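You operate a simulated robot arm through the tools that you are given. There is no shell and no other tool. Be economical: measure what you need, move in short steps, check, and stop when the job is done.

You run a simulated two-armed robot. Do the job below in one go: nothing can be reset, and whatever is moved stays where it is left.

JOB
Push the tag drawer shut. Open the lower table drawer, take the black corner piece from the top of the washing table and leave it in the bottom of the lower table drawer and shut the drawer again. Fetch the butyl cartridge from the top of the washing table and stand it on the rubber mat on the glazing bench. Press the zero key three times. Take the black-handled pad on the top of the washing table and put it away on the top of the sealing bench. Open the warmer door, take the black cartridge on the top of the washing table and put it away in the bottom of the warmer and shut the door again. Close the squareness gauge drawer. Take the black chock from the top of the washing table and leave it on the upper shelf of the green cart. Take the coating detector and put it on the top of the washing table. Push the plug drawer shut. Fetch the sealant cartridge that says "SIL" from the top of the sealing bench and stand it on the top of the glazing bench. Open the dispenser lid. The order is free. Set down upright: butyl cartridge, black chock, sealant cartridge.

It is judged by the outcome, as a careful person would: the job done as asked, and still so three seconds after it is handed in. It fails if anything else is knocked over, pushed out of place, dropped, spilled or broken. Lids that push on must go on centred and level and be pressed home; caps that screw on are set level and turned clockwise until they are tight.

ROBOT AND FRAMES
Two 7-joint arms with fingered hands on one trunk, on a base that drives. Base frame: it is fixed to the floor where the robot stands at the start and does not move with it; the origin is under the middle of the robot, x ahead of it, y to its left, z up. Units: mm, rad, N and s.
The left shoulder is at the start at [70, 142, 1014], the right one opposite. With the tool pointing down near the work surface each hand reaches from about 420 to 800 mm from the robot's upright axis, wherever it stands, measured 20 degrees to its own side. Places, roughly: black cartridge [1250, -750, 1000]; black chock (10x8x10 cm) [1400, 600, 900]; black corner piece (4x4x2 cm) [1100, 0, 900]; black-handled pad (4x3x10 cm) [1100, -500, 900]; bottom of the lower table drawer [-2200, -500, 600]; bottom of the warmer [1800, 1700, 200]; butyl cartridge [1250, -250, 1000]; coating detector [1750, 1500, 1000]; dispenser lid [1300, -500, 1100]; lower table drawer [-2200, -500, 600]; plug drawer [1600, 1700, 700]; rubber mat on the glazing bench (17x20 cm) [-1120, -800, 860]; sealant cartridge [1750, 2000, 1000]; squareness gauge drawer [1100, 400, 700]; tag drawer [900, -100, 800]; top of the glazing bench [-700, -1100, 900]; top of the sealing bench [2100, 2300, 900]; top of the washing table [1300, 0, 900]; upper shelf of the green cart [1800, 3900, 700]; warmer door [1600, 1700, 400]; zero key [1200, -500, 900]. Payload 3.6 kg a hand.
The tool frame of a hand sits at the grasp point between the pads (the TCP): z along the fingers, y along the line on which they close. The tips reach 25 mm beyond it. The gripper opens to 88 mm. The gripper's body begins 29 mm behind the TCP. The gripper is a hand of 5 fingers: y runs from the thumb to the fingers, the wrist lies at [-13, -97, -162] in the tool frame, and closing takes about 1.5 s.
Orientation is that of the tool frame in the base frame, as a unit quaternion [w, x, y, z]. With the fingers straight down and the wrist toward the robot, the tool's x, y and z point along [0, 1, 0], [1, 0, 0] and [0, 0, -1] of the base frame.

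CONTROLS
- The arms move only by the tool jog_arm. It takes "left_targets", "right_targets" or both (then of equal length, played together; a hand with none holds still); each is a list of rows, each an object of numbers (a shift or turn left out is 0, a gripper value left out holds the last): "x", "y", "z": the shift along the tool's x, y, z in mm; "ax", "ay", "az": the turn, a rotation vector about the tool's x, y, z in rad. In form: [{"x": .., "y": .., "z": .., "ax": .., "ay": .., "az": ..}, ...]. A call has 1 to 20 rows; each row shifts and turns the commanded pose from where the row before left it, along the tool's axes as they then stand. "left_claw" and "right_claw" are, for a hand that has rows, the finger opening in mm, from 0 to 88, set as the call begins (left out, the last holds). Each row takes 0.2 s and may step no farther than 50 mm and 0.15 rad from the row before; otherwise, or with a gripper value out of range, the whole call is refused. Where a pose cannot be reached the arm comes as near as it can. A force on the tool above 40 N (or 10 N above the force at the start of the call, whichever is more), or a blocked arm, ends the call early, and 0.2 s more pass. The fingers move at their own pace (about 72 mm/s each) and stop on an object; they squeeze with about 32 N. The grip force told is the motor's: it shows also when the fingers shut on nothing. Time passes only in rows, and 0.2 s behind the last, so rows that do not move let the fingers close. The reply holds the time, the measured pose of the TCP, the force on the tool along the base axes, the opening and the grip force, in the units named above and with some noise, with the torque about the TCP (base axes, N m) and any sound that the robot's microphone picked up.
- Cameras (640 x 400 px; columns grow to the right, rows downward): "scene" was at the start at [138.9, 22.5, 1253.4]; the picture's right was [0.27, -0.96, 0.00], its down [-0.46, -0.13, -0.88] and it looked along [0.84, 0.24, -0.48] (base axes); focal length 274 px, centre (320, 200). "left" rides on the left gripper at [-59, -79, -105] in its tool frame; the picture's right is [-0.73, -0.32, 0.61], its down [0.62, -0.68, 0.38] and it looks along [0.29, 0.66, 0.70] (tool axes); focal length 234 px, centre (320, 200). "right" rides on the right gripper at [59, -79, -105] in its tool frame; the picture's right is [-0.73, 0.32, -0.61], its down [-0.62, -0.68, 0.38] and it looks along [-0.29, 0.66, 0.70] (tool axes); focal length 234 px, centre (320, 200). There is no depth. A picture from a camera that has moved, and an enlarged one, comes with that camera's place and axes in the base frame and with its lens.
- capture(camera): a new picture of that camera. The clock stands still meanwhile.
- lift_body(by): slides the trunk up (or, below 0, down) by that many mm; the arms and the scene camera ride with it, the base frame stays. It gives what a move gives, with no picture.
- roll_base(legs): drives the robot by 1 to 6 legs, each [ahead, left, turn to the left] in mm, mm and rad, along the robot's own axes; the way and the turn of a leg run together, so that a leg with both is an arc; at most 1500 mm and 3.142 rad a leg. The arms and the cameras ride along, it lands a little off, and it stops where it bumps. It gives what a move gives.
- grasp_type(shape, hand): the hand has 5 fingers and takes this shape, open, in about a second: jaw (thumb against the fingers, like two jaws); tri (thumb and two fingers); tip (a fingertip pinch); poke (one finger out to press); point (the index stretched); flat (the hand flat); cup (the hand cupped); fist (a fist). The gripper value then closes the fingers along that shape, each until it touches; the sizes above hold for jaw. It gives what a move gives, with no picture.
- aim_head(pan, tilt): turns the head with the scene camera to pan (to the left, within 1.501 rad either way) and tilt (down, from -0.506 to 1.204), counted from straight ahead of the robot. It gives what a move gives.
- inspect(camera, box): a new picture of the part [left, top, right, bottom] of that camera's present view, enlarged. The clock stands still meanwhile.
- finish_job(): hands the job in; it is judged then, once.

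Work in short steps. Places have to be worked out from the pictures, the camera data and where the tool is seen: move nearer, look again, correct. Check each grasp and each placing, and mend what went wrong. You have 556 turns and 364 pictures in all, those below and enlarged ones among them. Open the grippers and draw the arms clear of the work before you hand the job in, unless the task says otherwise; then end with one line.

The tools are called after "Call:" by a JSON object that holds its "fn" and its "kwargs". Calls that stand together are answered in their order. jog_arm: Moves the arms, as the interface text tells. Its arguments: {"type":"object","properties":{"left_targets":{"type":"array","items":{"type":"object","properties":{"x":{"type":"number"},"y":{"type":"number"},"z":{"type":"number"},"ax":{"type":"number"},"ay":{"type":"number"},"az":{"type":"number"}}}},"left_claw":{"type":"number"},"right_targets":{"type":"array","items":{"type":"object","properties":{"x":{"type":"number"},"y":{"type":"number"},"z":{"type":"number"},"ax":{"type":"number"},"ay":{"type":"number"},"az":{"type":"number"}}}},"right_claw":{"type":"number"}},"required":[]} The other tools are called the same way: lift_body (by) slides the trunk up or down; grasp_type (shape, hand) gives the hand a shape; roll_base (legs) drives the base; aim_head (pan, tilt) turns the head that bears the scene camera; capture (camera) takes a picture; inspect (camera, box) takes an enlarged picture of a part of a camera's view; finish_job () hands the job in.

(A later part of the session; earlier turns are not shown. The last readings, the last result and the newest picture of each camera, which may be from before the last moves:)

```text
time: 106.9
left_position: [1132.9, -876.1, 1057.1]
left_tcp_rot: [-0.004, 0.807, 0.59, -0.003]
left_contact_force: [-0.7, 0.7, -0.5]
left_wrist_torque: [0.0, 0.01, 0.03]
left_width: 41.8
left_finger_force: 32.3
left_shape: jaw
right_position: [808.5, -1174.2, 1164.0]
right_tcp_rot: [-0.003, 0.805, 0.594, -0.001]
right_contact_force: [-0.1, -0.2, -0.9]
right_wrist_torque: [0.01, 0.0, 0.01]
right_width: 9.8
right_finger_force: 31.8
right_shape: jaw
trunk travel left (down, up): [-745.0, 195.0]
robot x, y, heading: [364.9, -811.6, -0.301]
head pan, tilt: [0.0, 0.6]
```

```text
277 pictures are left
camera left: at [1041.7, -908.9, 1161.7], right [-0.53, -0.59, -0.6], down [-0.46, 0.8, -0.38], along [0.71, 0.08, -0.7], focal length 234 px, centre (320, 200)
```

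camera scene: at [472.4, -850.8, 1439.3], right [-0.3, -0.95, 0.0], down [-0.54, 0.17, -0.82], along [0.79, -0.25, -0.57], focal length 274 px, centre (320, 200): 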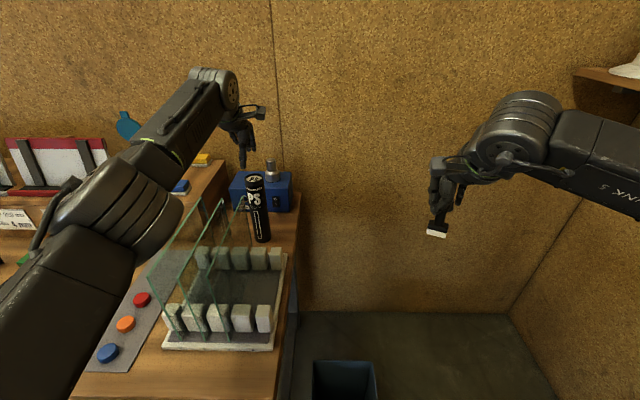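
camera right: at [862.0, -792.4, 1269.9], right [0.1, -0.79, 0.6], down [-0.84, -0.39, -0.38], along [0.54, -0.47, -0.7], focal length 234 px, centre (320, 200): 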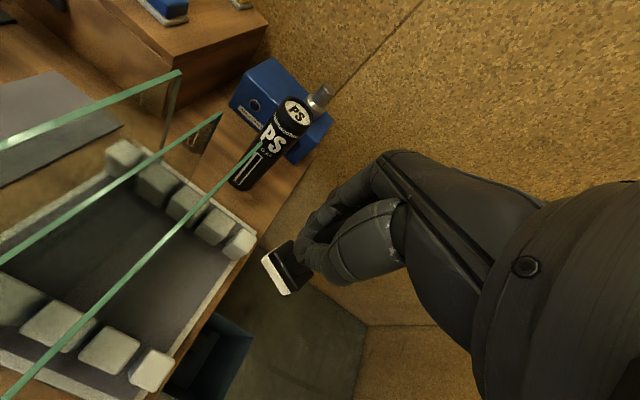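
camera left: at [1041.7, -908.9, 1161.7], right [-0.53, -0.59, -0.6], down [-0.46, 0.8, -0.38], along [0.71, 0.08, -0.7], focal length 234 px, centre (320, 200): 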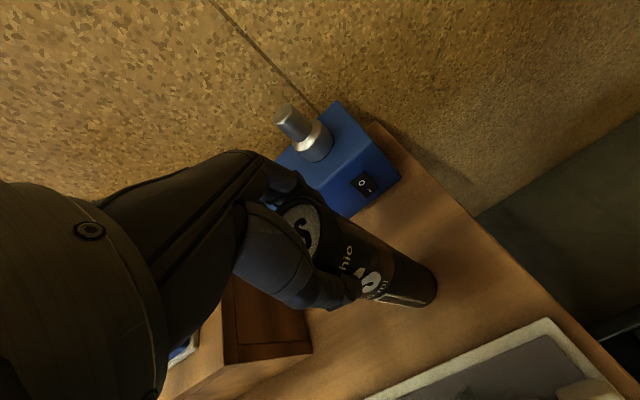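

Gripped at 42 mm. I lift by the trunk, then move right past the rack before backing away.

Call:
{"fn": "lift_body", "kwargs": {"by": 185}}

Call:
{"fn": "capture", "kwargs": {"camera": "left"}}

Call:
{"fn": "capture", "kwargs": {"camera": "scene"}}

```text
time: 108.9
left_position: [1134.3, -876.5, 1241.5]
left_tcp_rot: [-0.004, 0.807, 0.591, -0.003]
left_contact_force: [0.4, -0.1, -4.1]
left_wrist_torque: [-0.02, -0.01, 0.02]
left_width: 41.6
left_finger_force: 31.8
left_shape: jaw
right_position: [810.4, -1173.6, 1347.7]
right_tcp_rot: [-0.004, 0.805, 0.593, -0.002]
right_contact_force: [0.5, -0.4, -2.5]
right_wrist_torque: [-0.01, -0.02, 0.02]
right_width: 9.2
right_finger_force: 32.5
right_shape: jaw
trunk travel left (down, up): [-930.0, 10.0]
robot x, y, heading: [361.1, -812.3, -0.305]
head pan, tilt: [0.0, 0.6]
```

```text
276 pictures are left
camera left: at [1042.9, -908.9, 1346.0], right [-0.53, -0.59, -0.6], down [-0.46, 0.8, -0.38], along [0.71, 0.08, -0.7], focal length 234 px, centre (320, 200)
```

left: 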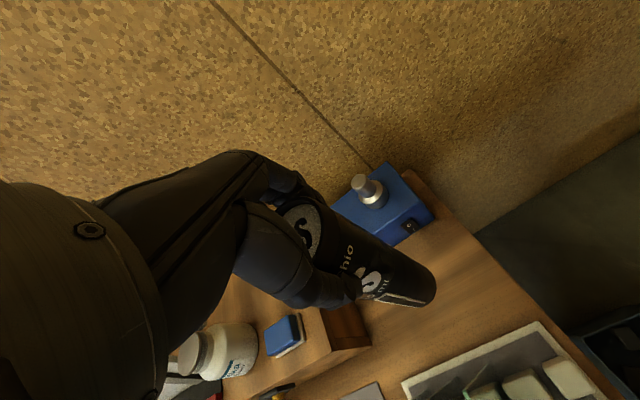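

```text
275 pictures are left
camera scene: at [497.7, -857.0, 1624.2], right [-0.3, -0.95, 0.0], down [-0.54, 0.17, -0.82], along [0.79, -0.25, -0.57], focal length 274 px, centre (320, 200)
```

scene: 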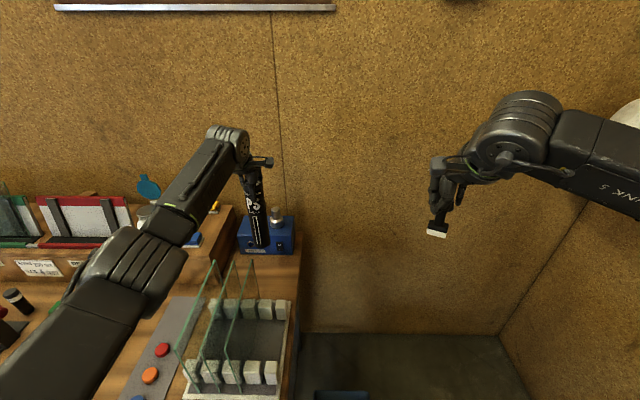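

The cartridge hangs straight. I move right 170 mm, then back off.

Call:
{"fn": "roll_base", "kwargs": {"legs": [[0, -170, 0], [-450, 0, 0]]}}

Call:
{"fn": "capture", "kwargs": {"camera": "scene"}}

```text
time: 110.1
left_position: [1106.5, -958.5, 1242.9]
left_tcp_rot: [-0.005, 0.807, 0.591, -0.001]
left_contact_force: [-1.0, 0.0, -3.6]
left_wrist_torque: [0.04, -0.06, 0.01]
left_width: 41.2
left_finger_force: 32.1
left_shape: jaw
right_position: [779.6, -1255.9, 1349.8]
right_tcp_rot: [-0.003, 0.805, 0.593, -0.001]
right_contact_force: [-1.3, 0.7, -0.2]
right_wrist_torque: [0.01, 0.01, 0.0]
right_width: 9.2
right_finger_force: 31.8
right_shape: jaw
trunk travel left (down, up): [-930.0, 10.0]
robot x, y, heading: [338.3, -896.0, -0.307]
head pan, tilt: [0.0, 0.6]
stopped in leg 1: the robot was blocked; the commanded pose is now the measured one
```

```text
274 pictures are left
camera scene: at [468.1, -939.1, 1624.7], right [-0.3, -0.95, 0.0], down [-0.54, 0.17, -0.83], along [0.79, -0.25, -0.56], focal length 274 px, centre (320, 200)
```

scene: 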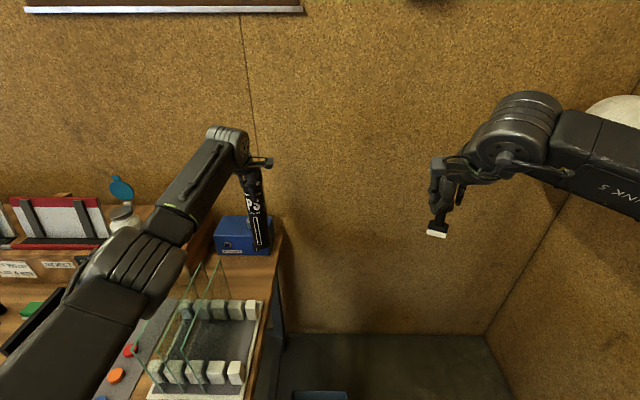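

The base was blocked after ~90 mm; I look right and down to see by what.

Call:
{"fn": "aim_head", "kwargs": {"pan": -1.2, "tilt": 0.9}}

Call:
{"fn": "capture", "kwargs": {"camera": "scene"}}

```text
time: 111.5
left_position: [1110.2, -958.0, 1241.7]
left_tcp_rot: [-0.006, 0.807, 0.591, -0.003]
left_contact_force: [-0.4, 0.2, -5.5]
left_wrist_torque: [-0.06, -0.01, -0.03]
left_width: 41.0
left_finger_force: 31.5
left_shape: jaw
right_position: [783.8, -1255.9, 1348.9]
right_tcp_rot: [-0.004, 0.805, 0.593, -0.001]
right_contact_force: [0.7, -0.1, -0.5]
right_wrist_torque: [-0.01, 0.04, -0.02]
right_width: 9.5
right_finger_force: 31.7
right_shape: jaw
trunk travel left (down, up): [-930.0, 10.0]
robot x, y, heading: [336.9, -891.3, -0.304]
head pan, tilt: [-1.201, 0.901]
```

```text
273 pictures are left
camera scene: at [393.4, -987.7, 1599.5], right [-1.0, -0.06, 0.0], down [-0.05, 0.78, -0.62], along [0.04, -0.62, -0.78], focal length 274 px, centre (320, 200)
```

scene: 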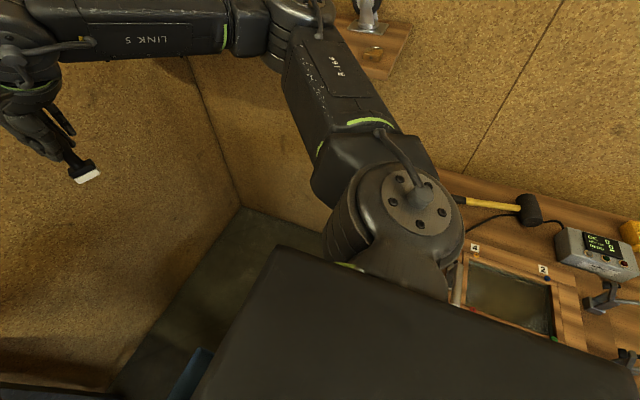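

It may be the right elbow near the shelf or the bench. I release 20 mm left, back off, and inspect the shelf.

Call:
{"fn": "roll_base", "kwargs": {"legs": [[0, 20, 0], [-350, 0, 0]]}}

Call:
{"fn": "aim_head", "kwargs": {"pan": -1.2, "tilt": 0.5}}

Call:
{"fn": "capture", "kwargs": {"camera": "scene"}}

```text
time: 114.2
left_position: [785.1, -832.5, 1239.2]
left_tcp_rot: [-0.006, 0.807, 0.59, -0.005]
left_contact_force: [-0.3, -0.6, -5.2]
left_wrist_torque: [-0.01, -0.01, 0.02]
left_width: 41.4
left_finger_force: 31.8
left_shape: jaw
right_position: [458.8, -1131.4, 1346.5]
right_tcp_rot: [-0.004, 0.806, 0.592, -0.002]
right_contact_force: [0.6, 0.1, -1.2]
right_wrist_torque: [0.01, 0.02, -0.01]
right_width: 9.5
right_finger_force: 31.8
right_shape: jaw
trunk travel left (down, up): [-930.0, 10.0]
robot x, y, heading: [12.5, -768.6, -0.304]
head pan, tilt: [-1.201, 0.901]
```

```text
time: 115.1
left_position: [782.7, -831.8, 1241.8]
left_tcp_rot: [-0.006, 0.807, 0.591, -0.004]
left_contact_force: [1.1, 0.5, -4.2]
left_wrist_torque: [0.01, 0.01, 0.0]
left_width: 41.2
left_finger_force: 31.7
left_shape: jaw
right_position: [454.9, -1128.8, 1347.8]
right_tcp_rot: [-0.003, 0.806, 0.593, -0.001]
right_contact_force: [-0.8, -0.1, -1.1]
right_wrist_torque: [0.0, 0.0, 0.0]
right_width: 9.6
right_finger_force: 31.7
right_shape: jaw
trunk travel left (down, up): [-930.0, 10.0]
robot x, y, heading: [12.4, -764.8, -0.309]
head pan, tilt: [-1.201, 0.499]
```

```text
272 pictures are left
camera scene: at [65.5, -876.2, 1633.4], right [-1.0, -0.06, 0.0], down [-0.03, 0.48, -0.88], along [0.05, -0.88, -0.48], focal length 274 px, centre (320, 200)
```

scene: 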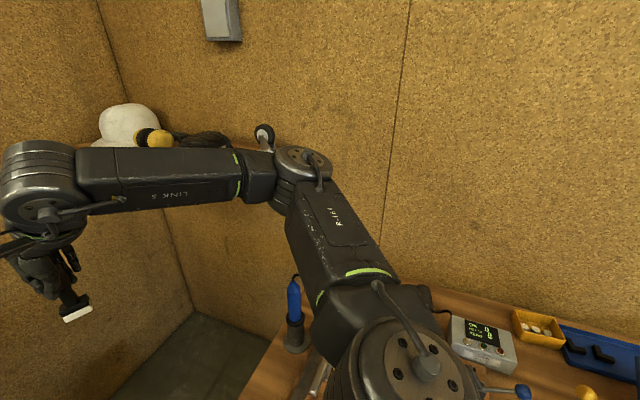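

The shelf items look intact. I drive away from the bench, toward the sealing bench area, keeping the arms clear of the table.

Call:
{"fn": "roll_base", "kwargs": {"legs": [[0, 300, 0], [-150, 0, 0], [0, 600, 0], [0, 0, 0.305], [0, 1300, 0]]}}

Call:
{"fn": "aim_head", "kwargs": {"pan": 0.3, "tilt": 0.4}}

Call:
{"fn": "capture", "kwargs": {"camera": "scene"}}

```text
time: 128.2
left_position: [913.2, 1598.3, 1239.8]
left_tcp_rot: [-0.005, 0.713, 0.701, -0.004]
left_contact_force: [1.0, -0.2, -4.1]
left_wrist_torque: [0.04, -0.07, -0.01]
left_width: 40.6
left_finger_force: 32.1
left_shape: jaw
right_position: [685.8, 1221.0, 1347.9]
right_tcp_rot: [-0.004, 0.711, 0.704, -0.001]
right_contact_force: [-0.5, -0.5, -1.0]
right_wrist_torque: [0.01, 0.02, 0.0]
right_width: 9.5
right_finger_force: 32.0
right_shape: jaw
trunk travel left (down, up): [-930.0, 10.0]
robot x, y, heading: [155.3, 1439.2, -0.02]
head pan, tilt: [-1.201, 0.499]
```

```text
time: 129.8
left_position: [912.8, 1600.9, 1240.2]
left_tcp_rot: [-0.004, 0.712, 0.702, -0.005]
left_contact_force: [-0.3, -0.4, -4.9]
left_wrist_torque: [0.05, -0.03, -0.01]
left_width: 40.8
left_finger_force: 31.8
left_shape: jaw
right_position: [685.5, 1221.4, 1348.4]
right_tcp_rot: [-0.003, 0.711, 0.703, -0.003]
right_contact_force: [0.4, 0.4, -1.7]
right_wrist_torque: [0.03, -0.04, 0.0]
right_width: 9.0
right_finger_force: 32.1
right_shape: jaw
trunk travel left (down, up): [-930.0, 10.0]
robot x, y, heading: [155.0, 1439.5, -0.016]
head pan, tilt: [0.3, 0.4]
```

```text
271 pictures are left
camera scene: at [297.0, 1462.7, 1642.5], right [0.28, -0.96, 0.0], down [-0.37, -0.11, -0.92], along [0.88, 0.26, -0.39], focal length 274 px, centre (320, 200)
```

scene: 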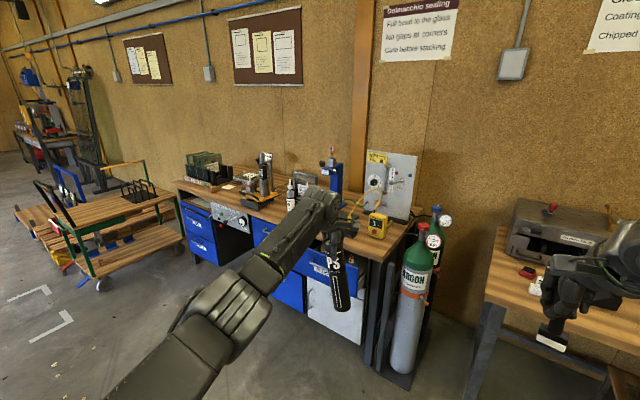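

I see the sealing bench with blue drawers, warmer, instruments, and the green cart. Zooming in.

Call:
{"fn": "inspect", "kwargs": {"camera": "scene", "box": [160, 130, 460, 320]}}

Call:
{"fn": "inspect", "kwargs": {"camera": "scene", "box": [0, 130, 220, 310]}}

```text
2.11 times, centred on (310, 225) of scene
camera zoom: at [297.0, 1462.7, 1642.5], right [0.28, -0.96, 0.0], down [-0.37, -0.11, -0.92], along [0.88, 0.26, -0.39], focal length 578 px, centre (341, 147)
```

zoom: 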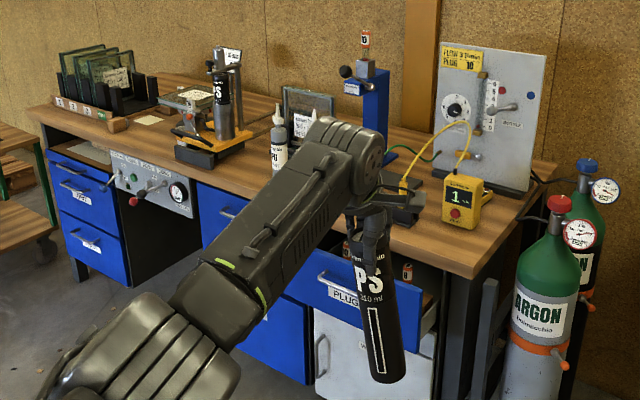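

```text
2.22 times, centred on (110, 220) of scene
camera zoom: at [297.0, 1462.7, 1642.5], right [0.28, -0.96, 0.0], down [-0.37, -0.11, -0.92], along [0.88, 0.26, -0.39], focal length 610 px, centre (787, 156)
```

zoom: 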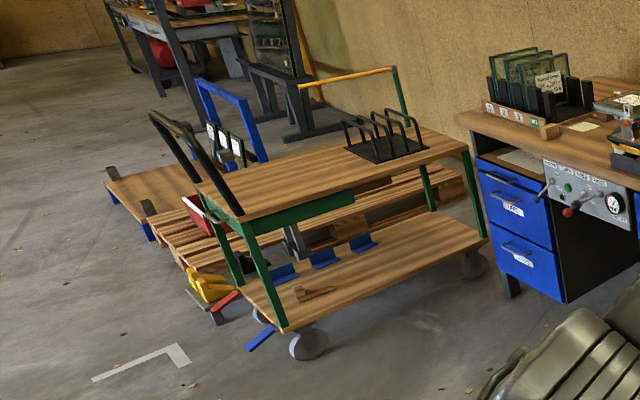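

The grey door below the protruding PLUG drawer is the warmer; the yellow handheld is likely the coating detector. I turn to face the bench and shift left for a square view, with the left arm tucked back.

Call:
{"fn": "roll_base", "kwargs": {"legs": [[0, 0, -0.31], [0, 690, 0]]}}

Call:
{"fn": "jog_arm", "kwargs": {"left_targets": [{"y": -40, "x": 10}, {"y": -40, "x": 10}, {"y": -40, "x": 10}, {"y": -40, "x": 10}, {"y": -40, "x": 10}]}}

Call:
{"fn": "aim_head", "kwargs": {"pan": 0.0, "tilt": 0.55}}

Call:
{"fn": "capture", "kwargs": {"camera": "scene"}}

```text
time: 134.6
left_position: [1146.1, 2003.4, 1240.9]
left_tcp_rot: [-0.005, 0.814, 0.581, -0.003]
left_contact_force: [0.8, -0.3, -4.7]
left_wrist_torque: [0.05, -0.01, -0.01]
left_width: 40.7
left_finger_force: 31.7
left_shape: jaw
right_position: [812.6, 1713.0, 1347.5]
right_tcp_rot: [-0.005, 0.812, 0.584, -0.001]
right_contact_force: [-0.4, -1.0, -0.3]
right_wrist_torque: [0.03, -0.03, 0.04]
right_width: 9.7
right_finger_force: 32.1
right_shape: jaw
trunk travel left (down, up): [-930.0, 10.0]
robot x, y, heading: [377.1, 2087.7, -0.33]
head pan, tilt: [0.3, 0.4]
```

```text
time: 135.8
left_position: [967.5, 2119.0, 1242.8]
left_tcp_rot: [-0.005, 0.814, 0.581, -0.004]
left_contact_force: [0.1, 1.3, -4.6]
left_wrist_torque: [0.02, 0.03, 0.0]
left_width: 40.5
left_finger_force: 32.7
left_shape: jaw
right_position: [811.1, 1716.0, 1349.2]
right_tcp_rot: [-0.002, 0.812, 0.583, -0.002]
right_contact_force: [0.2, 0.5, -0.8]
right_wrist_torque: [0.0, 0.01, 0.0]
right_width: 9.7
right_finger_force: 31.5
right_shape: jaw
trunk travel left (down, up): [-930.0, 10.0]
robot x, y, heading: [378.2, 2086.6, -0.335]
head pan, tilt: [0.3, 0.4]
```

```text
time: 136.6
left_position: [971.0, 2117.9, 1242.1]
left_tcp_rot: [-0.005, 0.814, 0.581, -0.003]
left_contact_force: [0.7, 0.1, -3.6]
left_wrist_torque: [0.03, -0.01, -0.03]
left_width: 40.6
left_finger_force: 31.8
left_shape: jaw
right_position: [812.9, 1713.7, 1348.2]
right_tcp_rot: [-0.003, 0.812, 0.584, -0.002]
right_contact_force: [-0.3, 0.1, -1.8]
right_wrist_torque: [-0.01, -0.04, -0.04]
right_width: 9.4
right_finger_force: 32.5
right_shape: jaw
trunk travel left (down, up): [-930.0, 10.0]
robot x, y, heading: [377.1, 2088.4, -0.33]
head pan, tilt: [0.0, 0.55]
```

```text
268 pictures are left
camera scene: at [510.8, 2038.2, 1628.9], right [-0.32, -0.95, 0.0], down [-0.49, 0.17, -0.85], along [0.81, -0.28, -0.52], focal length 274 px, centre (320, 200)
```

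scene: 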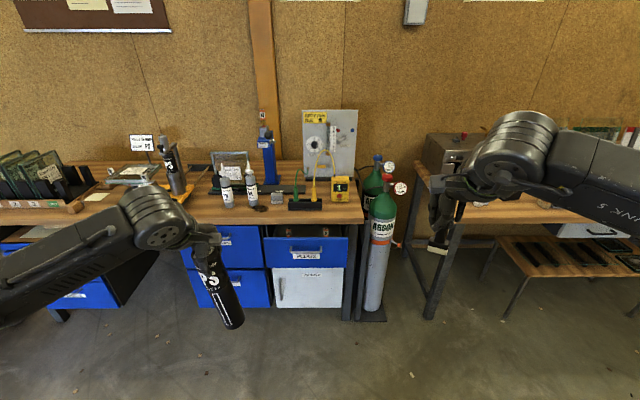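

Call:
{"fn": "inspect", "kwargs": {"camera": "scene", "box": [180, 100, 400, 240]}}

Call:
{"fn": "inspect", "kwargs": {"camera": "scene", "box": [180, 200, 400, 340]}}

Call:
{"fn": "inspect", "kwargs": {"camera": "scene", "box": [0, 110, 220, 250]}}

```text
2.86 times, centred on (290, 170) of scene
camera zoom: at [510.8, 2038.2, 1628.9], right [-0.32, -0.95, 0.0], down [-0.49, 0.17, -0.85], along [0.81, -0.28, -0.52], focal length 784 px, centre (406, 286)
```

zoom: 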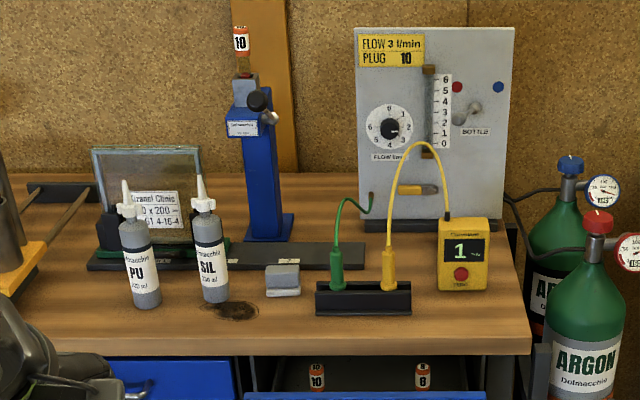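

```text
2.86 times, centred on (290, 270) of scene
camera zoom: at [510.8, 2038.2, 1628.9], right [-0.32, -0.95, 0.0], down [-0.49, 0.17, -0.85], along [0.81, -0.28, -0.52], focal length 784 px, centre (406, 0)
```

zoom: 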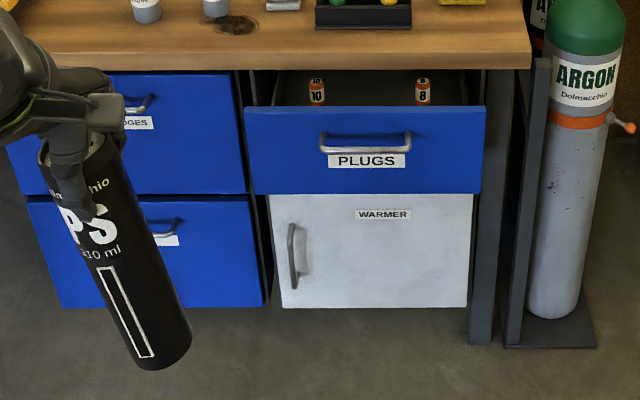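

```text
2.86 times, centred on (110, 180) of scene
camera zoom: at [510.8, 2038.2, 1628.9], right [-0.32, -0.95, 0.0], down [-0.49, 0.17, -0.85], along [0.81, -0.28, -0.52], focal length 784 px, centre (920, 257)
```

zoom: 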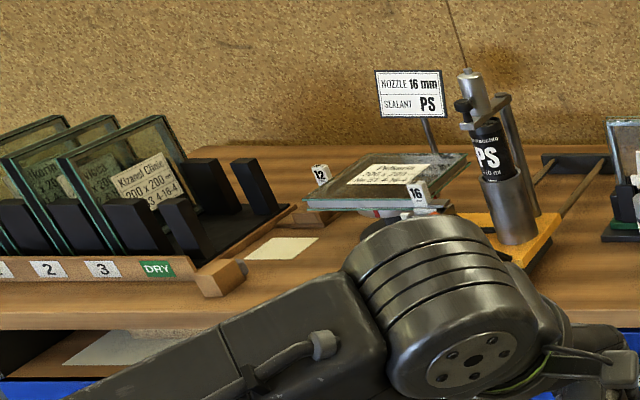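

I need to tell the coating detector apart from the yellow gas meter; I zoom in closely.

Call:
{"fn": "inspect", "kwargs": {"camera": "scene", "box": [295, 140, 365, 210]}}

Call:
{"fn": "inspect", "kwargs": {"camera": "scene", "box": [215, 150, 305, 215]}}

```text
5.71 times, centred on (330, 175) of scene
camera zoom: at [510.8, 2038.2, 1628.9], right [-0.32, -0.95, 0.0], down [-0.49, 0.17, -0.85], along [0.81, -0.28, -0.52], focal length 1568 px, centre (263, 343)
```

zoom: 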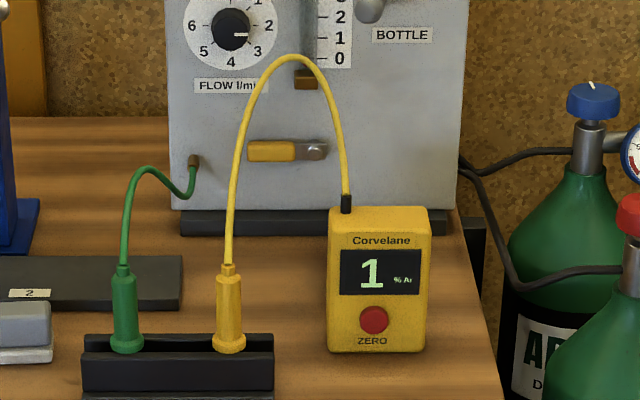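

```text
6.15 times, centred on (260, 182) of scene
camera zoom: at [510.8, 2038.2, 1628.9], right [-0.32, -0.95, 0.0], down [-0.49, 0.17, -0.85], along [0.81, -0.28, -0.52], focal length 1689 px, centre (689, 308)
```

zoom: 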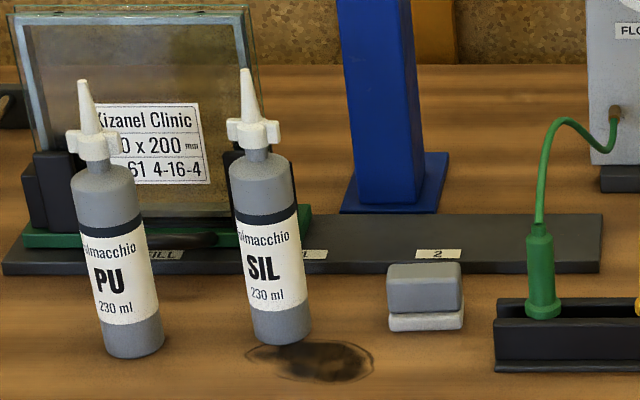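

The "% Ar" meter is an argon meter, so the coating detector must be something else nearby; I'll search closer. First I move up to place the pad in the free area at the front of the bench.

Call:
{"fn": "lift_body", "kwargs": {"by": -100}}

Call:
{"fn": "roll_base", "kwargs": {"legs": [[0, 400, 0], [560, 0, 0]]}}

Call:
{"fn": "capture", "kwargs": {"camera": "scene"}}

Call:
{"fn": "capture", "kwargs": {"camera": "right"}}

```text
time: 137.9
left_position: [969.6, 2117.8, 1143.0]
left_tcp_rot: [-0.005, 0.813, 0.582, -0.003]
left_contact_force: [0.6, 0.0, -5.0]
left_wrist_torque: [0.0, -0.02, 0.0]
left_width: 40.2
left_finger_force: 31.7
left_shape: jaw
right_position: [813.1, 1714.6, 1249.2]
right_tcp_rot: [-0.003, 0.812, 0.584, -0.001]
right_contact_force: [0.5, -0.1, -0.4]
right_wrist_torque: [0.03, 0.01, -0.03]
right_width: 9.2
right_finger_force: 32.3
right_shape: jaw
trunk travel left (down, up): [-830.0, 110.0]
robot x, y, heading: [378.9, 2084.2, -0.33]
head pan, tilt: [0.0, 0.55]
```

```text
time: 143.2
left_position: [1629.0, 2293.5, 1143.0]
left_tcp_rot: [-0.004, 0.819, 0.573, -0.004]
left_contact_force: [-0.4, 1.5, -4.9]
left_wrist_torque: [0.06, -0.03, 0.03]
left_width: 40.3
left_finger_force: 31.9
left_shape: jaw
right_position: [1464.1, 1894.4, 1248.3]
right_tcp_rot: [-0.004, 0.818, 0.575, -0.001]
right_contact_force: [-0.6, -0.4, -1.5]
right_wrist_torque: [0.01, -0.01, -0.01]
right_width: 9.6
right_finger_force: 31.9
right_shape: jaw
trunk travel left (down, up): [-830.0, 110.0]
robot x, y, heading: [1033.5, 2271.9, -0.35]
head pan, tilt: [0.0, 0.55]
```

```text
262 pictures are left
camera scene: at [1168.0, 2223.5, 1529.0], right [-0.34, -0.94, 0.0], down [-0.49, 0.18, -0.85], along [0.8, -0.29, -0.52], focal length 274 px, centre (320, 200)
```

scene: 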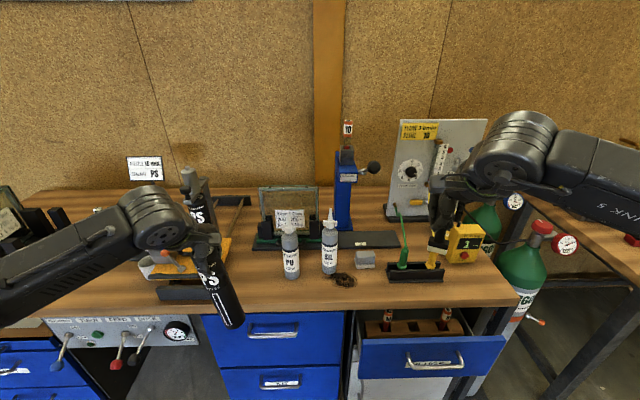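

```text
261 pictures are left
camera right: at [1412.0, 1975.2, 1354.2], right [0.06, -0.79, 0.6], down [-0.85, -0.35, -0.38], along [0.52, -0.49, -0.7], focal length 234 px, centre (320, 200)
```

right: 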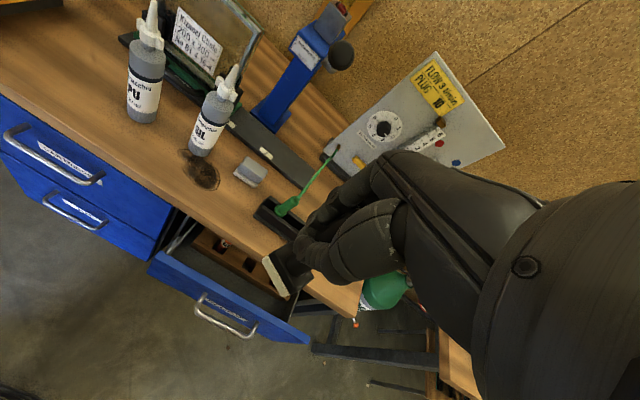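

I choose a free spot near (1685,1878) in front of the grey block. I move the right hand above it and look.

Call:
{"fn": "jog_arm", "kwargs": {"right_targets": [{"x": 30, "z": 20}, {"x": 30, "y": 30, "z": 20}, {"y": 40, "z": 20}, {"y": 40, "z": 20}, {"y": 40, "z": 20}, {"y": 40, "z": 20}, {"y": 23, "z": 30}]}}

Call:
{"fn": "capture", "kwargs": {"camera": "right"}}

Call:
{"fn": "capture", "kwargs": {"camera": "scene"}}

```text
time: 144.8
left_position: [1631.5, 2293.3, 1141.9]
left_tcp_rot: [-0.005, 0.82, 0.573, -0.004]
left_contact_force: [0.9, -0.2, -5.0]
left_wrist_torque: [0.03, -0.04, 0.01]
left_width: 40.4
left_finger_force: 31.8
left_shape: jaw
right_position: [1684.2, 1878.0, 1094.7]
right_tcp_rot: [-0.003, 0.818, 0.575, -0.001]
right_contact_force: [0.3, 0.8, -0.9]
right_wrist_torque: [-0.01, 0.03, 0.01]
right_width: 9.0
right_finger_force: 31.8
right_shape: jaw
trunk travel left (down, up): [-830.0, 110.0]
robot x, y, heading: [1034.5, 2275.9, -0.355]
head pan, tilt: [0.0, 0.55]
```

```text
260 pictures are left
camera right: at [1631.8, 1959.5, 1200.4], right [0.06, -0.79, 0.6], down [-0.85, -0.36, -0.38], along [0.52, -0.49, -0.7], focal length 234 px, centre (320, 200)
```

right: 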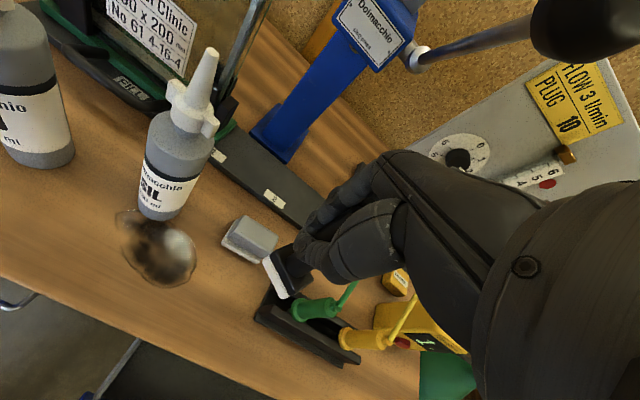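

```text
259 pictures are left
camera scene: at [1170.4, 2223.3, 1528.7], right [-0.34, -0.94, 0.0], down [-0.49, 0.18, -0.85], along [0.8, -0.29, -0.52], focal length 274 px, centre (320, 200)
```

scene: 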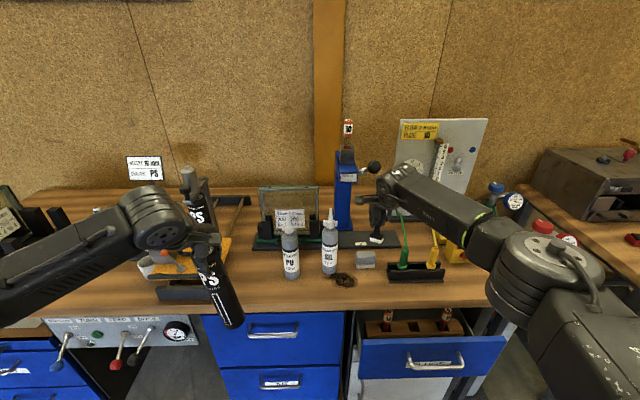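

The spot straight below is free of block, stain and holder. I descend.

Call:
{"fn": "jog_arm", "kwargs": {"right_targets": [{"z": 40}, {"z": 40}, {"z": 40}, {"z": 15}]}}

Call:
{"fn": "capture", "kwargs": {"camera": "right"}}

```text
time: 145.8
left_position: [1628.8, 2293.1, 1142.2]
left_tcp_rot: [-0.005, 0.819, 0.573, -0.003]
left_contact_force: [0.6, -0.8, -4.6]
left_wrist_torque: [0.02, -0.04, 0.0]
left_width: 40.3
left_finger_force: 31.3
left_shape: jaw
right_position: [1679.2, 1881.0, 959.9]
right_tcp_rot: [-0.004, 0.818, 0.575, -0.002]
right_contact_force: [-0.2, 0.3, -1.3]
right_wrist_torque: [-0.01, 0.02, -0.02]
right_width: 9.3
right_finger_force: 31.6
right_shape: jaw
right hand out of reach, approached as far as the arm can: row 4
trunk travel left (down, up): [-830.0, 110.0]
robot x, y, heading: [1036.6, 2274.3, -0.35]
head pan, tilt: [0.0, 0.55]
```

```text
258 pictures are left
camera right: at [1626.6, 1961.9, 1066.0], right [0.06, -0.8, 0.6], down [-0.85, -0.35, -0.38], along [0.52, -0.49, -0.7], focal length 234 px, centre (320, 200)
```

right: 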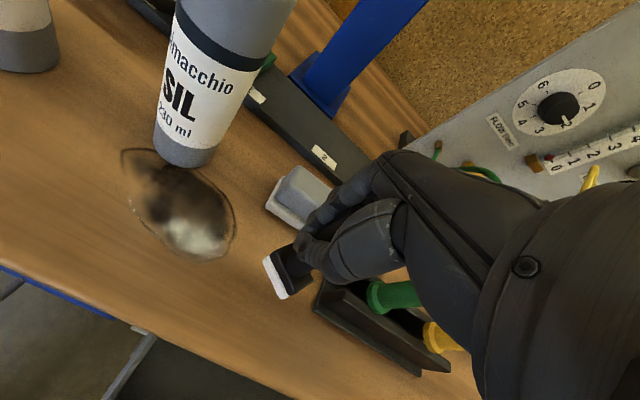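

I pull back 15 mm to stay in reach and step down gently.

Call:
{"fn": "jog_arm", "kwargs": {"right_targets": [{"y": -18}, {"z": 6}, {"z": 6}, {"z": 4}]}}

Call:
{"fn": "capture", "kwargs": {"camera": "right"}}

```text
time: 146.8
left_position: [1629.1, 2294.4, 1142.6]
left_tcp_rot: [-0.005, 0.819, 0.574, -0.003]
left_contact_force: [-1.2, 0.3, -4.9]
left_wrist_torque: [0.0, 0.0, -0.02]
left_width: 40.3
left_finger_force: 31.9
left_shape: jaw
right_position: [1660.7, 1889.2, 946.3]
right_tcp_rot: [-0.004, 0.818, 0.576, 0.0]
right_contact_force: [-0.1, -0.8, -1.1]
right_wrist_torque: [0.02, 0.0, -0.03]
right_width: 9.3
right_finger_force: 32.0
right_shape: jaw
trunk travel left (down, up): [-830.0, 110.0]
robot x, y, heading: [1034.9, 2273.2, -0.35]
head pan, tilt: [0.0, 0.55]
```

```text
257 pictures are left
camera right: at [1609.1, 1970.9, 1051.7], right [0.06, -0.8, 0.6], down [-0.85, -0.35, -0.38], along [0.52, -0.49, -0.7], focal length 234 px, centre (320, 200)
```

right: 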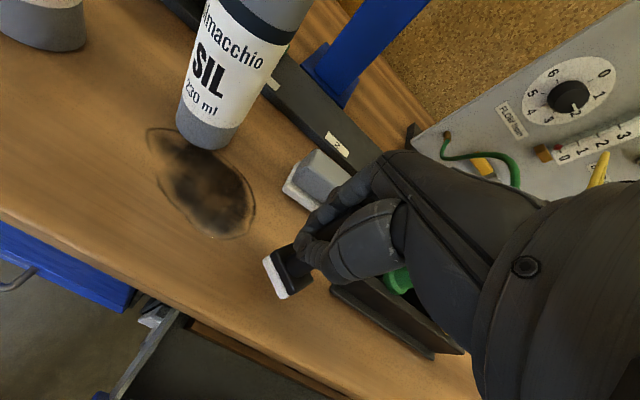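

Call:
{"fn": "jog_arm", "kwargs": {"right_targets": [{"z": 4}, {"z": 3}, {"z": 3}]}}

Call:
{"fn": "jog_arm", "kwargs": {"right_targets": [{"z": 3}, {"z": 3}]}}

Call:
{"fn": "capture", "kwargs": {"camera": "right"}}

```text
time: 147.6
left_position: [1630.6, 2293.2, 1142.2]
left_tcp_rot: [-0.004, 0.819, 0.573, -0.003]
left_contact_force: [-1.2, 0.5, -5.1]
left_wrist_torque: [0.03, -0.03, 0.03]
left_width: 40.2
left_finger_force: 31.7
left_shape: jaw
right_position: [1660.0, 1890.4, 935.4]
right_tcp_rot: [-0.004, 0.818, 0.575, -0.002]
right_contact_force: [0.6, -0.3, -1.1]
right_wrist_torque: [0.01, 0.02, -0.01]
right_width: 8.9
right_finger_force: 31.9
right_shape: jaw
trunk travel left (down, up): [-830.0, 110.0]
robot x, y, heading: [1042.0, 2274.5, -0.353]
head pan, tilt: [0.0, 0.55]
```

```text
time: 148.2
left_position: [1631.2, 2293.2, 1142.7]
left_tcp_rot: [-0.005, 0.82, 0.572, -0.003]
left_contact_force: [0.7, 0.2, -5.3]
left_wrist_torque: [0.01, -0.03, 0.0]
left_width: 40.3
left_finger_force: 32.1
left_shape: jaw
right_position: [1660.5, 1890.4, 930.9]
right_tcp_rot: [-0.003, 0.819, 0.574, -0.001]
right_contact_force: [-0.4, -0.7, -0.5]
right_wrist_torque: [-0.02, -0.01, 0.04]
right_width: 9.6
right_finger_force: 32.3
right_shape: jaw
trunk travel left (down, up): [-830.0, 110.0]
robot x, y, heading: [1040.3, 2271.4, -0.353]
head pan, tilt: [0.0, 0.55]
```

```text
256 pictures are left
camera right: at [1608.9, 1971.5, 1035.7], right [0.06, -0.79, 0.6], down [-0.85, -0.35, -0.38], along [0.52, -0.49, -0.7], focal length 234 px, centre (320, 200)
```

right: 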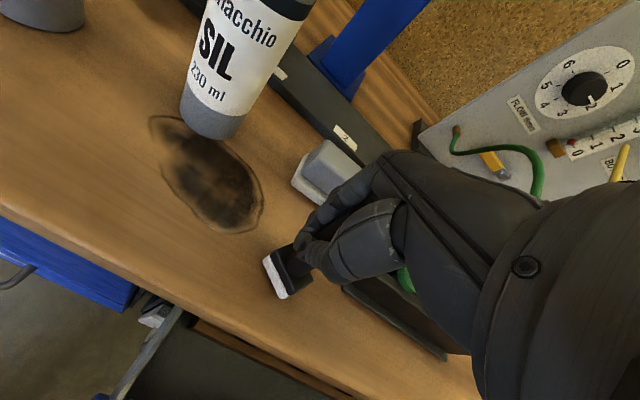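

Call:
{"fn": "jog_arm", "kwargs": {"right_targets": [{"z": 3}, {"z": 3}]}}

Call:
{"fn": "jog_arm", "kwargs": {"right_targets": [{"z": 3}, {"z": 2}]}}

Call:
{"fn": "jog_arm", "kwargs": {"right_targets": [{"z": 2}, {"z": 2}]}}

Call:
{"fn": "capture", "kwargs": {"camera": "right"}}

```text
time: 148.8
left_position: [1628.8, 2294.5, 1144.4]
left_tcp_rot: [-0.004, 0.82, 0.573, -0.003]
left_contact_force: [1.4, -0.4, -5.0]
left_wrist_torque: [0.03, -0.01, 0.01]
left_width: 40.3
left_finger_force: 31.8
left_shape: jaw
right_position: [1658.9, 1891.3, 925.6]
right_tcp_rot: [-0.002, 0.818, 0.575, -0.001]
right_contact_force: [-2.2, 0.0, 12.3]
right_wrist_torque: [-0.07, -0.05, -0.01]
right_width: 10.0
right_finger_force: 32.4
right_shape: jaw
trunk travel left (down, up): [-830.0, 110.0]
robot x, y, heading: [1036.1, 2273.0, -0.351]
head pan, tilt: [0.0, 0.55]
```

```text
time: 149.4
left_position: [1627.5, 2296.8, 1144.0]
left_tcp_rot: [-0.002, 0.819, 0.574, -0.003]
left_contact_force: [-0.9, -0.6, -5.3]
left_wrist_torque: [0.04, -0.07, -0.02]
left_width: 40.1
left_finger_force: 31.6
left_shape: jaw
right_position: [1658.3, 1891.3, 921.7]
right_tcp_rot: [-0.003, 0.819, 0.574, -0.001]
right_contact_force: [-0.4, 2.2, 20.2]
right_wrist_torque: [-0.12, -0.01, 0.03]
right_width: 10.0
right_finger_force: 31.5
right_shape: jaw
trunk travel left (down, up): [-830.0, 110.0]
robot x, y, heading: [1035.3, 2273.1, -0.35]
head pan, tilt: [0.0, 0.55]
```

```text
time: 150.0
left_position: [1628.2, 2295.3, 1143.8]
left_tcp_rot: [-0.004, 0.82, 0.573, -0.004]
left_contact_force: [0.3, 0.2, -4.9]
left_wrist_torque: [0.05, -0.05, 0.02]
left_width: 40.3
left_finger_force: 32.3
left_shape: jaw
right_position: [1658.6, 1891.9, 916.3]
right_tcp_rot: [-0.003, 0.818, 0.575, -0.002]
right_contact_force: [1.1, 0.6, 10.1]
right_wrist_torque: [-0.14, -0.03, 0.03]
right_width: 9.7
right_finger_force: 32.2
right_shape: jaw
trunk travel left (down, up): [-830.0, 110.0]
robot x, y, heading: [1035.9, 2272.6, -0.357]
head pan, tilt: [0.0, 0.55]
```

```text
255 pictures are left
camera right: at [1606.7, 1973.2, 1020.8], right [0.06, -0.79, 0.61], down [-0.85, -0.36, -0.38], along [0.52, -0.49, -0.7], focal length 234 px, centre (320, 200)
```

right: 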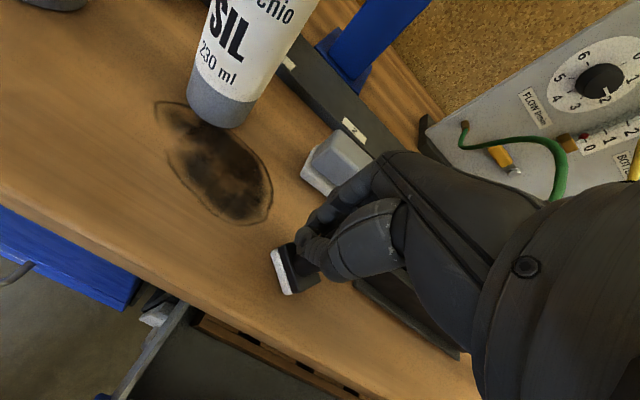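

Contact felt; the pad stands on the bench. I open and rise.

Call:
{"fn": "jog_arm", "kwargs": {"right_targets": [{"z": -2}, {}, {}, {}], "right_claw": 55}}

Call:
{"fn": "jog_arm", "kwargs": {"right_targets": [{"z": -20}, {"z": -40}, {"z": -40}, {"z": -40}]}}

Call:
{"fn": "capture", "kwargs": {"camera": "right"}}

```text
time: 151.0
left_position: [1629.8, 2293.5, 1142.1]
left_tcp_rot: [-0.006, 0.82, 0.573, -0.004]
left_contact_force: [-0.1, -0.1, -4.8]
left_wrist_torque: [0.03, -0.06, 0.0]
left_width: 40.2
left_finger_force: 32.0
left_shape: jaw
right_position: [1658.9, 1889.7, 916.2]
right_tcp_rot: [-0.005, 0.818, 0.575, -0.002]
right_contact_force: [-0.3, -0.3, -0.4]
right_wrist_torque: [0.0, 0.01, -0.03]
right_width: 54.6
right_finger_force: 0.1
right_shape: jaw
trunk travel left (down, up): [-830.0, 110.0]
robot x, y, heading: [1036.7, 2272.0, -0.351]
head pan, tilt: [0.0, 0.55]
```

```text
time: 152.0
left_position: [1629.6, 2294.0, 1142.7]
left_tcp_rot: [-0.005, 0.82, 0.573, -0.003]
left_contact_force: [-0.1, -0.6, -4.1]
left_wrist_torque: [0.0, -0.06, -0.01]
left_width: 40.0
left_finger_force: 32.6
left_shape: jaw
right_position: [1662.3, 1891.7, 1055.7]
right_tcp_rot: [-0.004, 0.818, 0.575, -0.001]
right_contact_force: [0.0, 0.1, 0.4]
right_wrist_torque: [0.03, -0.02, 0.03]
right_width: 55.1
right_finger_force: 0.0
right_shape: jaw
trunk travel left (down, up): [-830.0, 110.0]
robot x, y, heading: [1036.0, 2272.8, -0.354]
head pan, tilt: [0.0, 0.55]
```

```text
254 pictures are left
camera right: at [1610.0, 1972.8, 1161.7], right [0.06, -0.79, 0.6], down [-0.85, -0.35, -0.38], along [0.52, -0.49, -0.7], focal length 234 px, centre (320, 200)
```

right: 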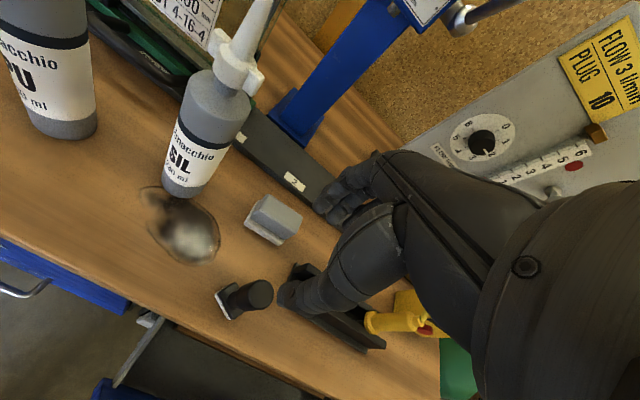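

The pad stands upright on the bench. Next, the PLUGS drawer: I retract the right hand and lower it in front of the drawer handle.

Call:
{"fn": "jog_arm", "kwargs": {"right_targets": [{"z": -45}, {"y": -40, "x": -25, "z": -15}, {"y": -40, "x": -25}, {"y": -40, "x": -25}, {"y": -40, "x": -25}, {"y": -40, "x": -25}, {"y": -40, "x": -25}, {"y": -40, "x": -20}], "right_claw": 0}}

Call:
{"fn": "aim_head", "kwargs": {"pan": -0.35, "tilt": 0.6}}

Call:
{"fn": "capture", "kwargs": {"camera": "scene"}}

```text
time: 153.8
left_position: [1627.2, 2292.6, 1143.3]
left_tcp_rot: [-0.005, 0.82, 0.572, -0.002]
left_contact_force: [-0.3, 0.3, -4.5]
left_wrist_torque: [0.0, -0.01, 0.01]
left_width: 40.2
left_finger_force: 31.9
left_shape: jaw
right_position: [1340.0, 1822.1, 1117.8]
right_tcp_rot: [-0.003, 0.818, 0.575, -0.001]
right_contact_force: [0.0, 0.1, -0.2]
right_wrist_torque: [-0.03, 0.02, 0.02]
right_width: 0.1
right_finger_force: 31.6
right_shape: jaw
trunk travel left (down, up): [-830.0, 110.0]
robot x, y, heading: [1033.8, 2270.7, -0.357]
head pan, tilt: [0.0, 0.55]
```

```text
time: 154.6
left_position: [1631.0, 2293.3, 1141.8]
left_tcp_rot: [-0.005, 0.82, 0.573, -0.004]
left_contact_force: [0.0, 0.3, -5.2]
left_wrist_torque: [0.01, -0.02, -0.01]
left_width: 40.2
left_finger_force: 31.9
left_shape: jaw
right_position: [1343.2, 1822.4, 1117.6]
right_tcp_rot: [-0.003, 0.818, 0.575, -0.001]
right_contact_force: [-0.8, -0.8, 0.1]
right_wrist_torque: [-0.03, 0.01, -0.02]
right_width: 0.1
right_finger_force: 32.0
right_shape: jaw
trunk travel left (down, up): [-830.0, 110.0]
robot x, y, heading: [1037.5, 2273.3, -0.35]
head pan, tilt: [-0.351, 0.6]
```

```text
253 pictures are left
camera scene: at [1152.9, 2196.9, 1524.3], right [-0.64, -0.76, 0.0], down [-0.43, 0.36, -0.82], along [0.63, -0.53, -0.57], focal length 274 px, centre (320, 200)
```

scene: 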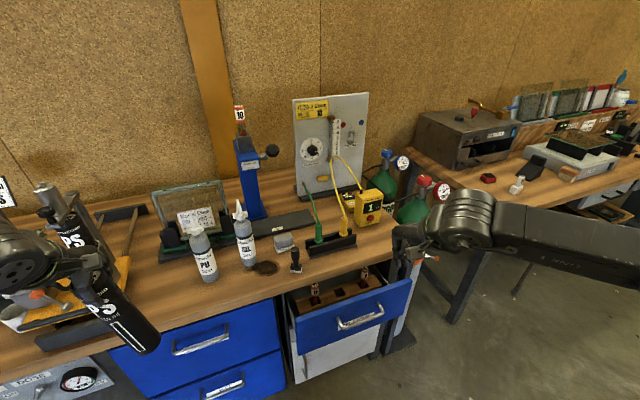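

Both probes are still in their holder. I zoom in on the bench's right end.

Call:
{"fn": "inspect", "kwargs": {"camera": "scene", "box": [270, 80, 420, 260]}}

Call:
{"fn": "inspect", "kwargs": {"camera": "scene", "box": [280, 250, 430, 380]}}

```text
2.22 times, centred on (345, 170) of scene
camera zoom: at [1152.9, 2196.9, 1524.3], right [-0.64, -0.76, 0.0], down [-0.43, 0.36, -0.82], along [0.63, -0.53, -0.57], focal length 610 px, centre (264, 267)
```

zoom: 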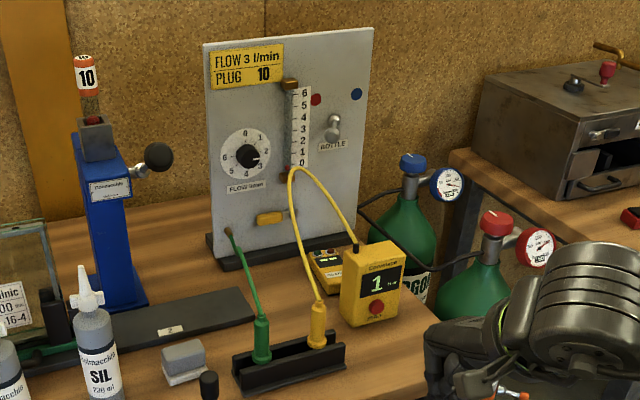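

```text
3.08 times, centred on (355, 315) of scene
camera zoom: at [1152.9, 2196.9, 1524.3], right [-0.64, -0.76, 0.0], down [-0.43, 0.36, -0.82], along [0.63, -0.53, -0.57], focal length 845 px, centre (212, -154)
```

zoom: 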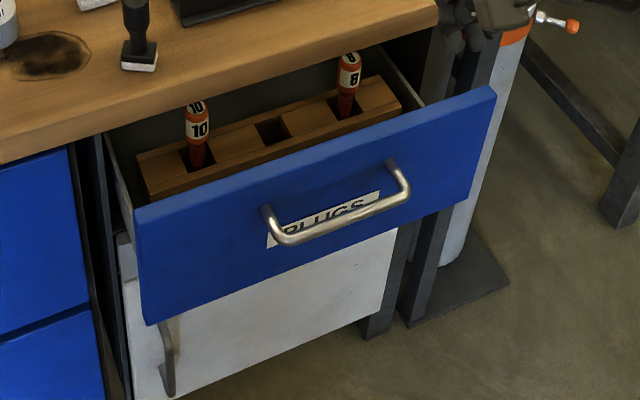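

Behind the argon meter lies a small flat yellow device with a display: that's the coating detector. Now the PLUGS drawer: handle ≈(1446,1783,742). I lower the closed right hand before it.

Call:
{"fn": "jog_arm", "kwargs": {"right_targets": [{"z": 42}, {"z": 42}, {"z": 42}, {"z": 42}, {"z": 42}, {"z": 42}, {"z": 42}, {"z": 42}, {"z": 37}]}}

Call:
{"fn": "capture", "kwargs": {"camera": "right"}}

Call:
{"fn": "capture", "kwargs": {"camera": "scene"}}

```text
time: 156.6
left_position: [1631.5, 2292.9, 1141.7]
left_tcp_rot: [-0.006, 0.82, 0.572, -0.003]
left_contact_force: [0.3, -0.6, -4.7]
left_wrist_torque: [-0.01, -0.03, 0.03]
left_width: 40.3
left_finger_force: 31.8
left_shape: jaw
right_position: [1339.6, 1825.1, 743.7]
right_tcp_rot: [-0.004, 0.818, 0.575, -0.002]
right_contact_force: [0.2, 0.3, 0.6]
right_wrist_torque: [-0.02, -0.02, -0.02]
right_width: 0.2
right_finger_force: 32.3
right_shape: jaw
trunk travel left (down, up): [-830.0, 110.0]
robot x, y, heading: [1034.4, 2273.6, -0.347]
head pan, tilt: [-0.351, 0.6]
```

```text
250 pictures are left
camera right: at [1287.3, 1906.5, 849.7], right [0.06, -0.79, 0.6], down [-0.86, -0.35, -0.38], along [0.51, -0.49, -0.7], focal length 234 px, centre (320, 200)
```

right: 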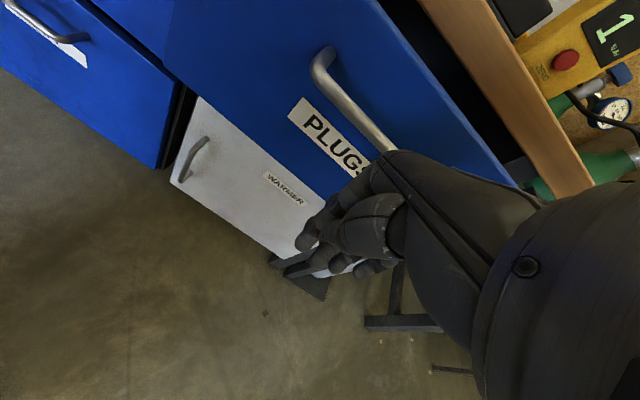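

```text
249 pictures are left
camera scene: at [1152.9, 2197.1, 1524.3], right [-0.65, -0.76, 0.0], down [-0.43, 0.36, -0.82], along [0.63, -0.53, -0.57], focal length 274 px, centre (320, 200)
```

scene: 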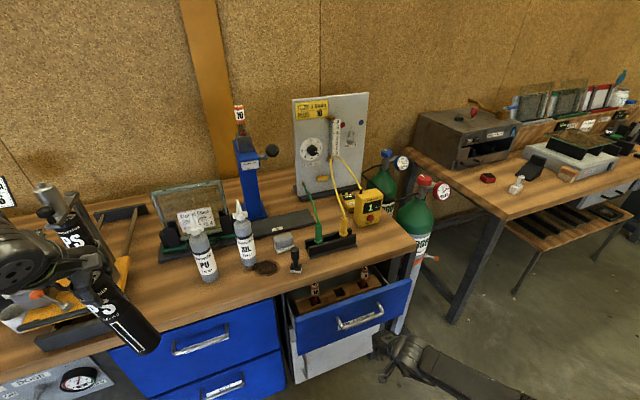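

I shift 25 mm left, 20 mm up, and push forward in steps.

Call:
{"fn": "jog_arm", "kwargs": {"right_targets": [{"x": 25, "z": -20}, {"y": 25}, {"y": 25}, {"y": 25}, {"y": 15}]}}

Call:
{"fn": "capture", "kwargs": {"camera": "right"}}

```text
time: 157.8
left_position: [1630.8, 2293.5, 1142.7]
left_tcp_rot: [-0.005, 0.82, 0.573, -0.004]
left_contact_force: [-0.3, 0.4, -4.6]
left_wrist_torque: [0.0, -0.02, -0.01]
left_width: 39.9
left_finger_force: 31.6
left_shape: jaw
right_position: [1432.0, 1819.0, 765.7]
right_tcp_rot: [-0.004, 0.818, 0.575, 0.0]
right_contact_force: [-1.7, 1.0, 4.1]
right_wrist_torque: [-0.09, -0.11, -0.02]
right_width: 0.0
right_finger_force: 31.9
right_shape: jaw
trunk travel left (down, up): [-830.0, 110.0]
robot x, y, heading: [1037.7, 2274.7, -0.351]
head pan, tilt: [-0.351, 0.6]
```

```text
248 pictures are left
camera right: at [1380.0, 1900.2, 870.8], right [0.06, -0.8, 0.6], down [-0.85, -0.35, -0.38], along [0.52, -0.49, -0.7], focal length 234 px, centre (320, 200)
```

right: 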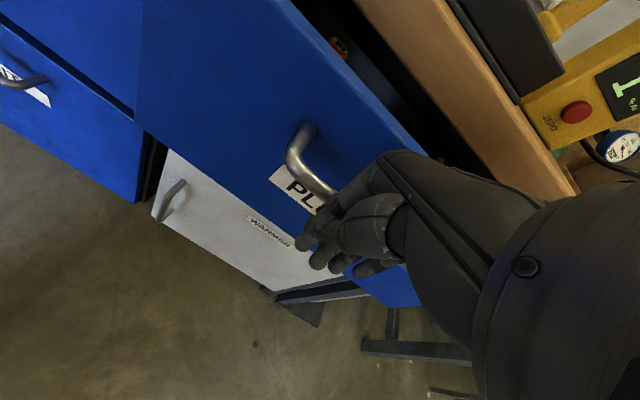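

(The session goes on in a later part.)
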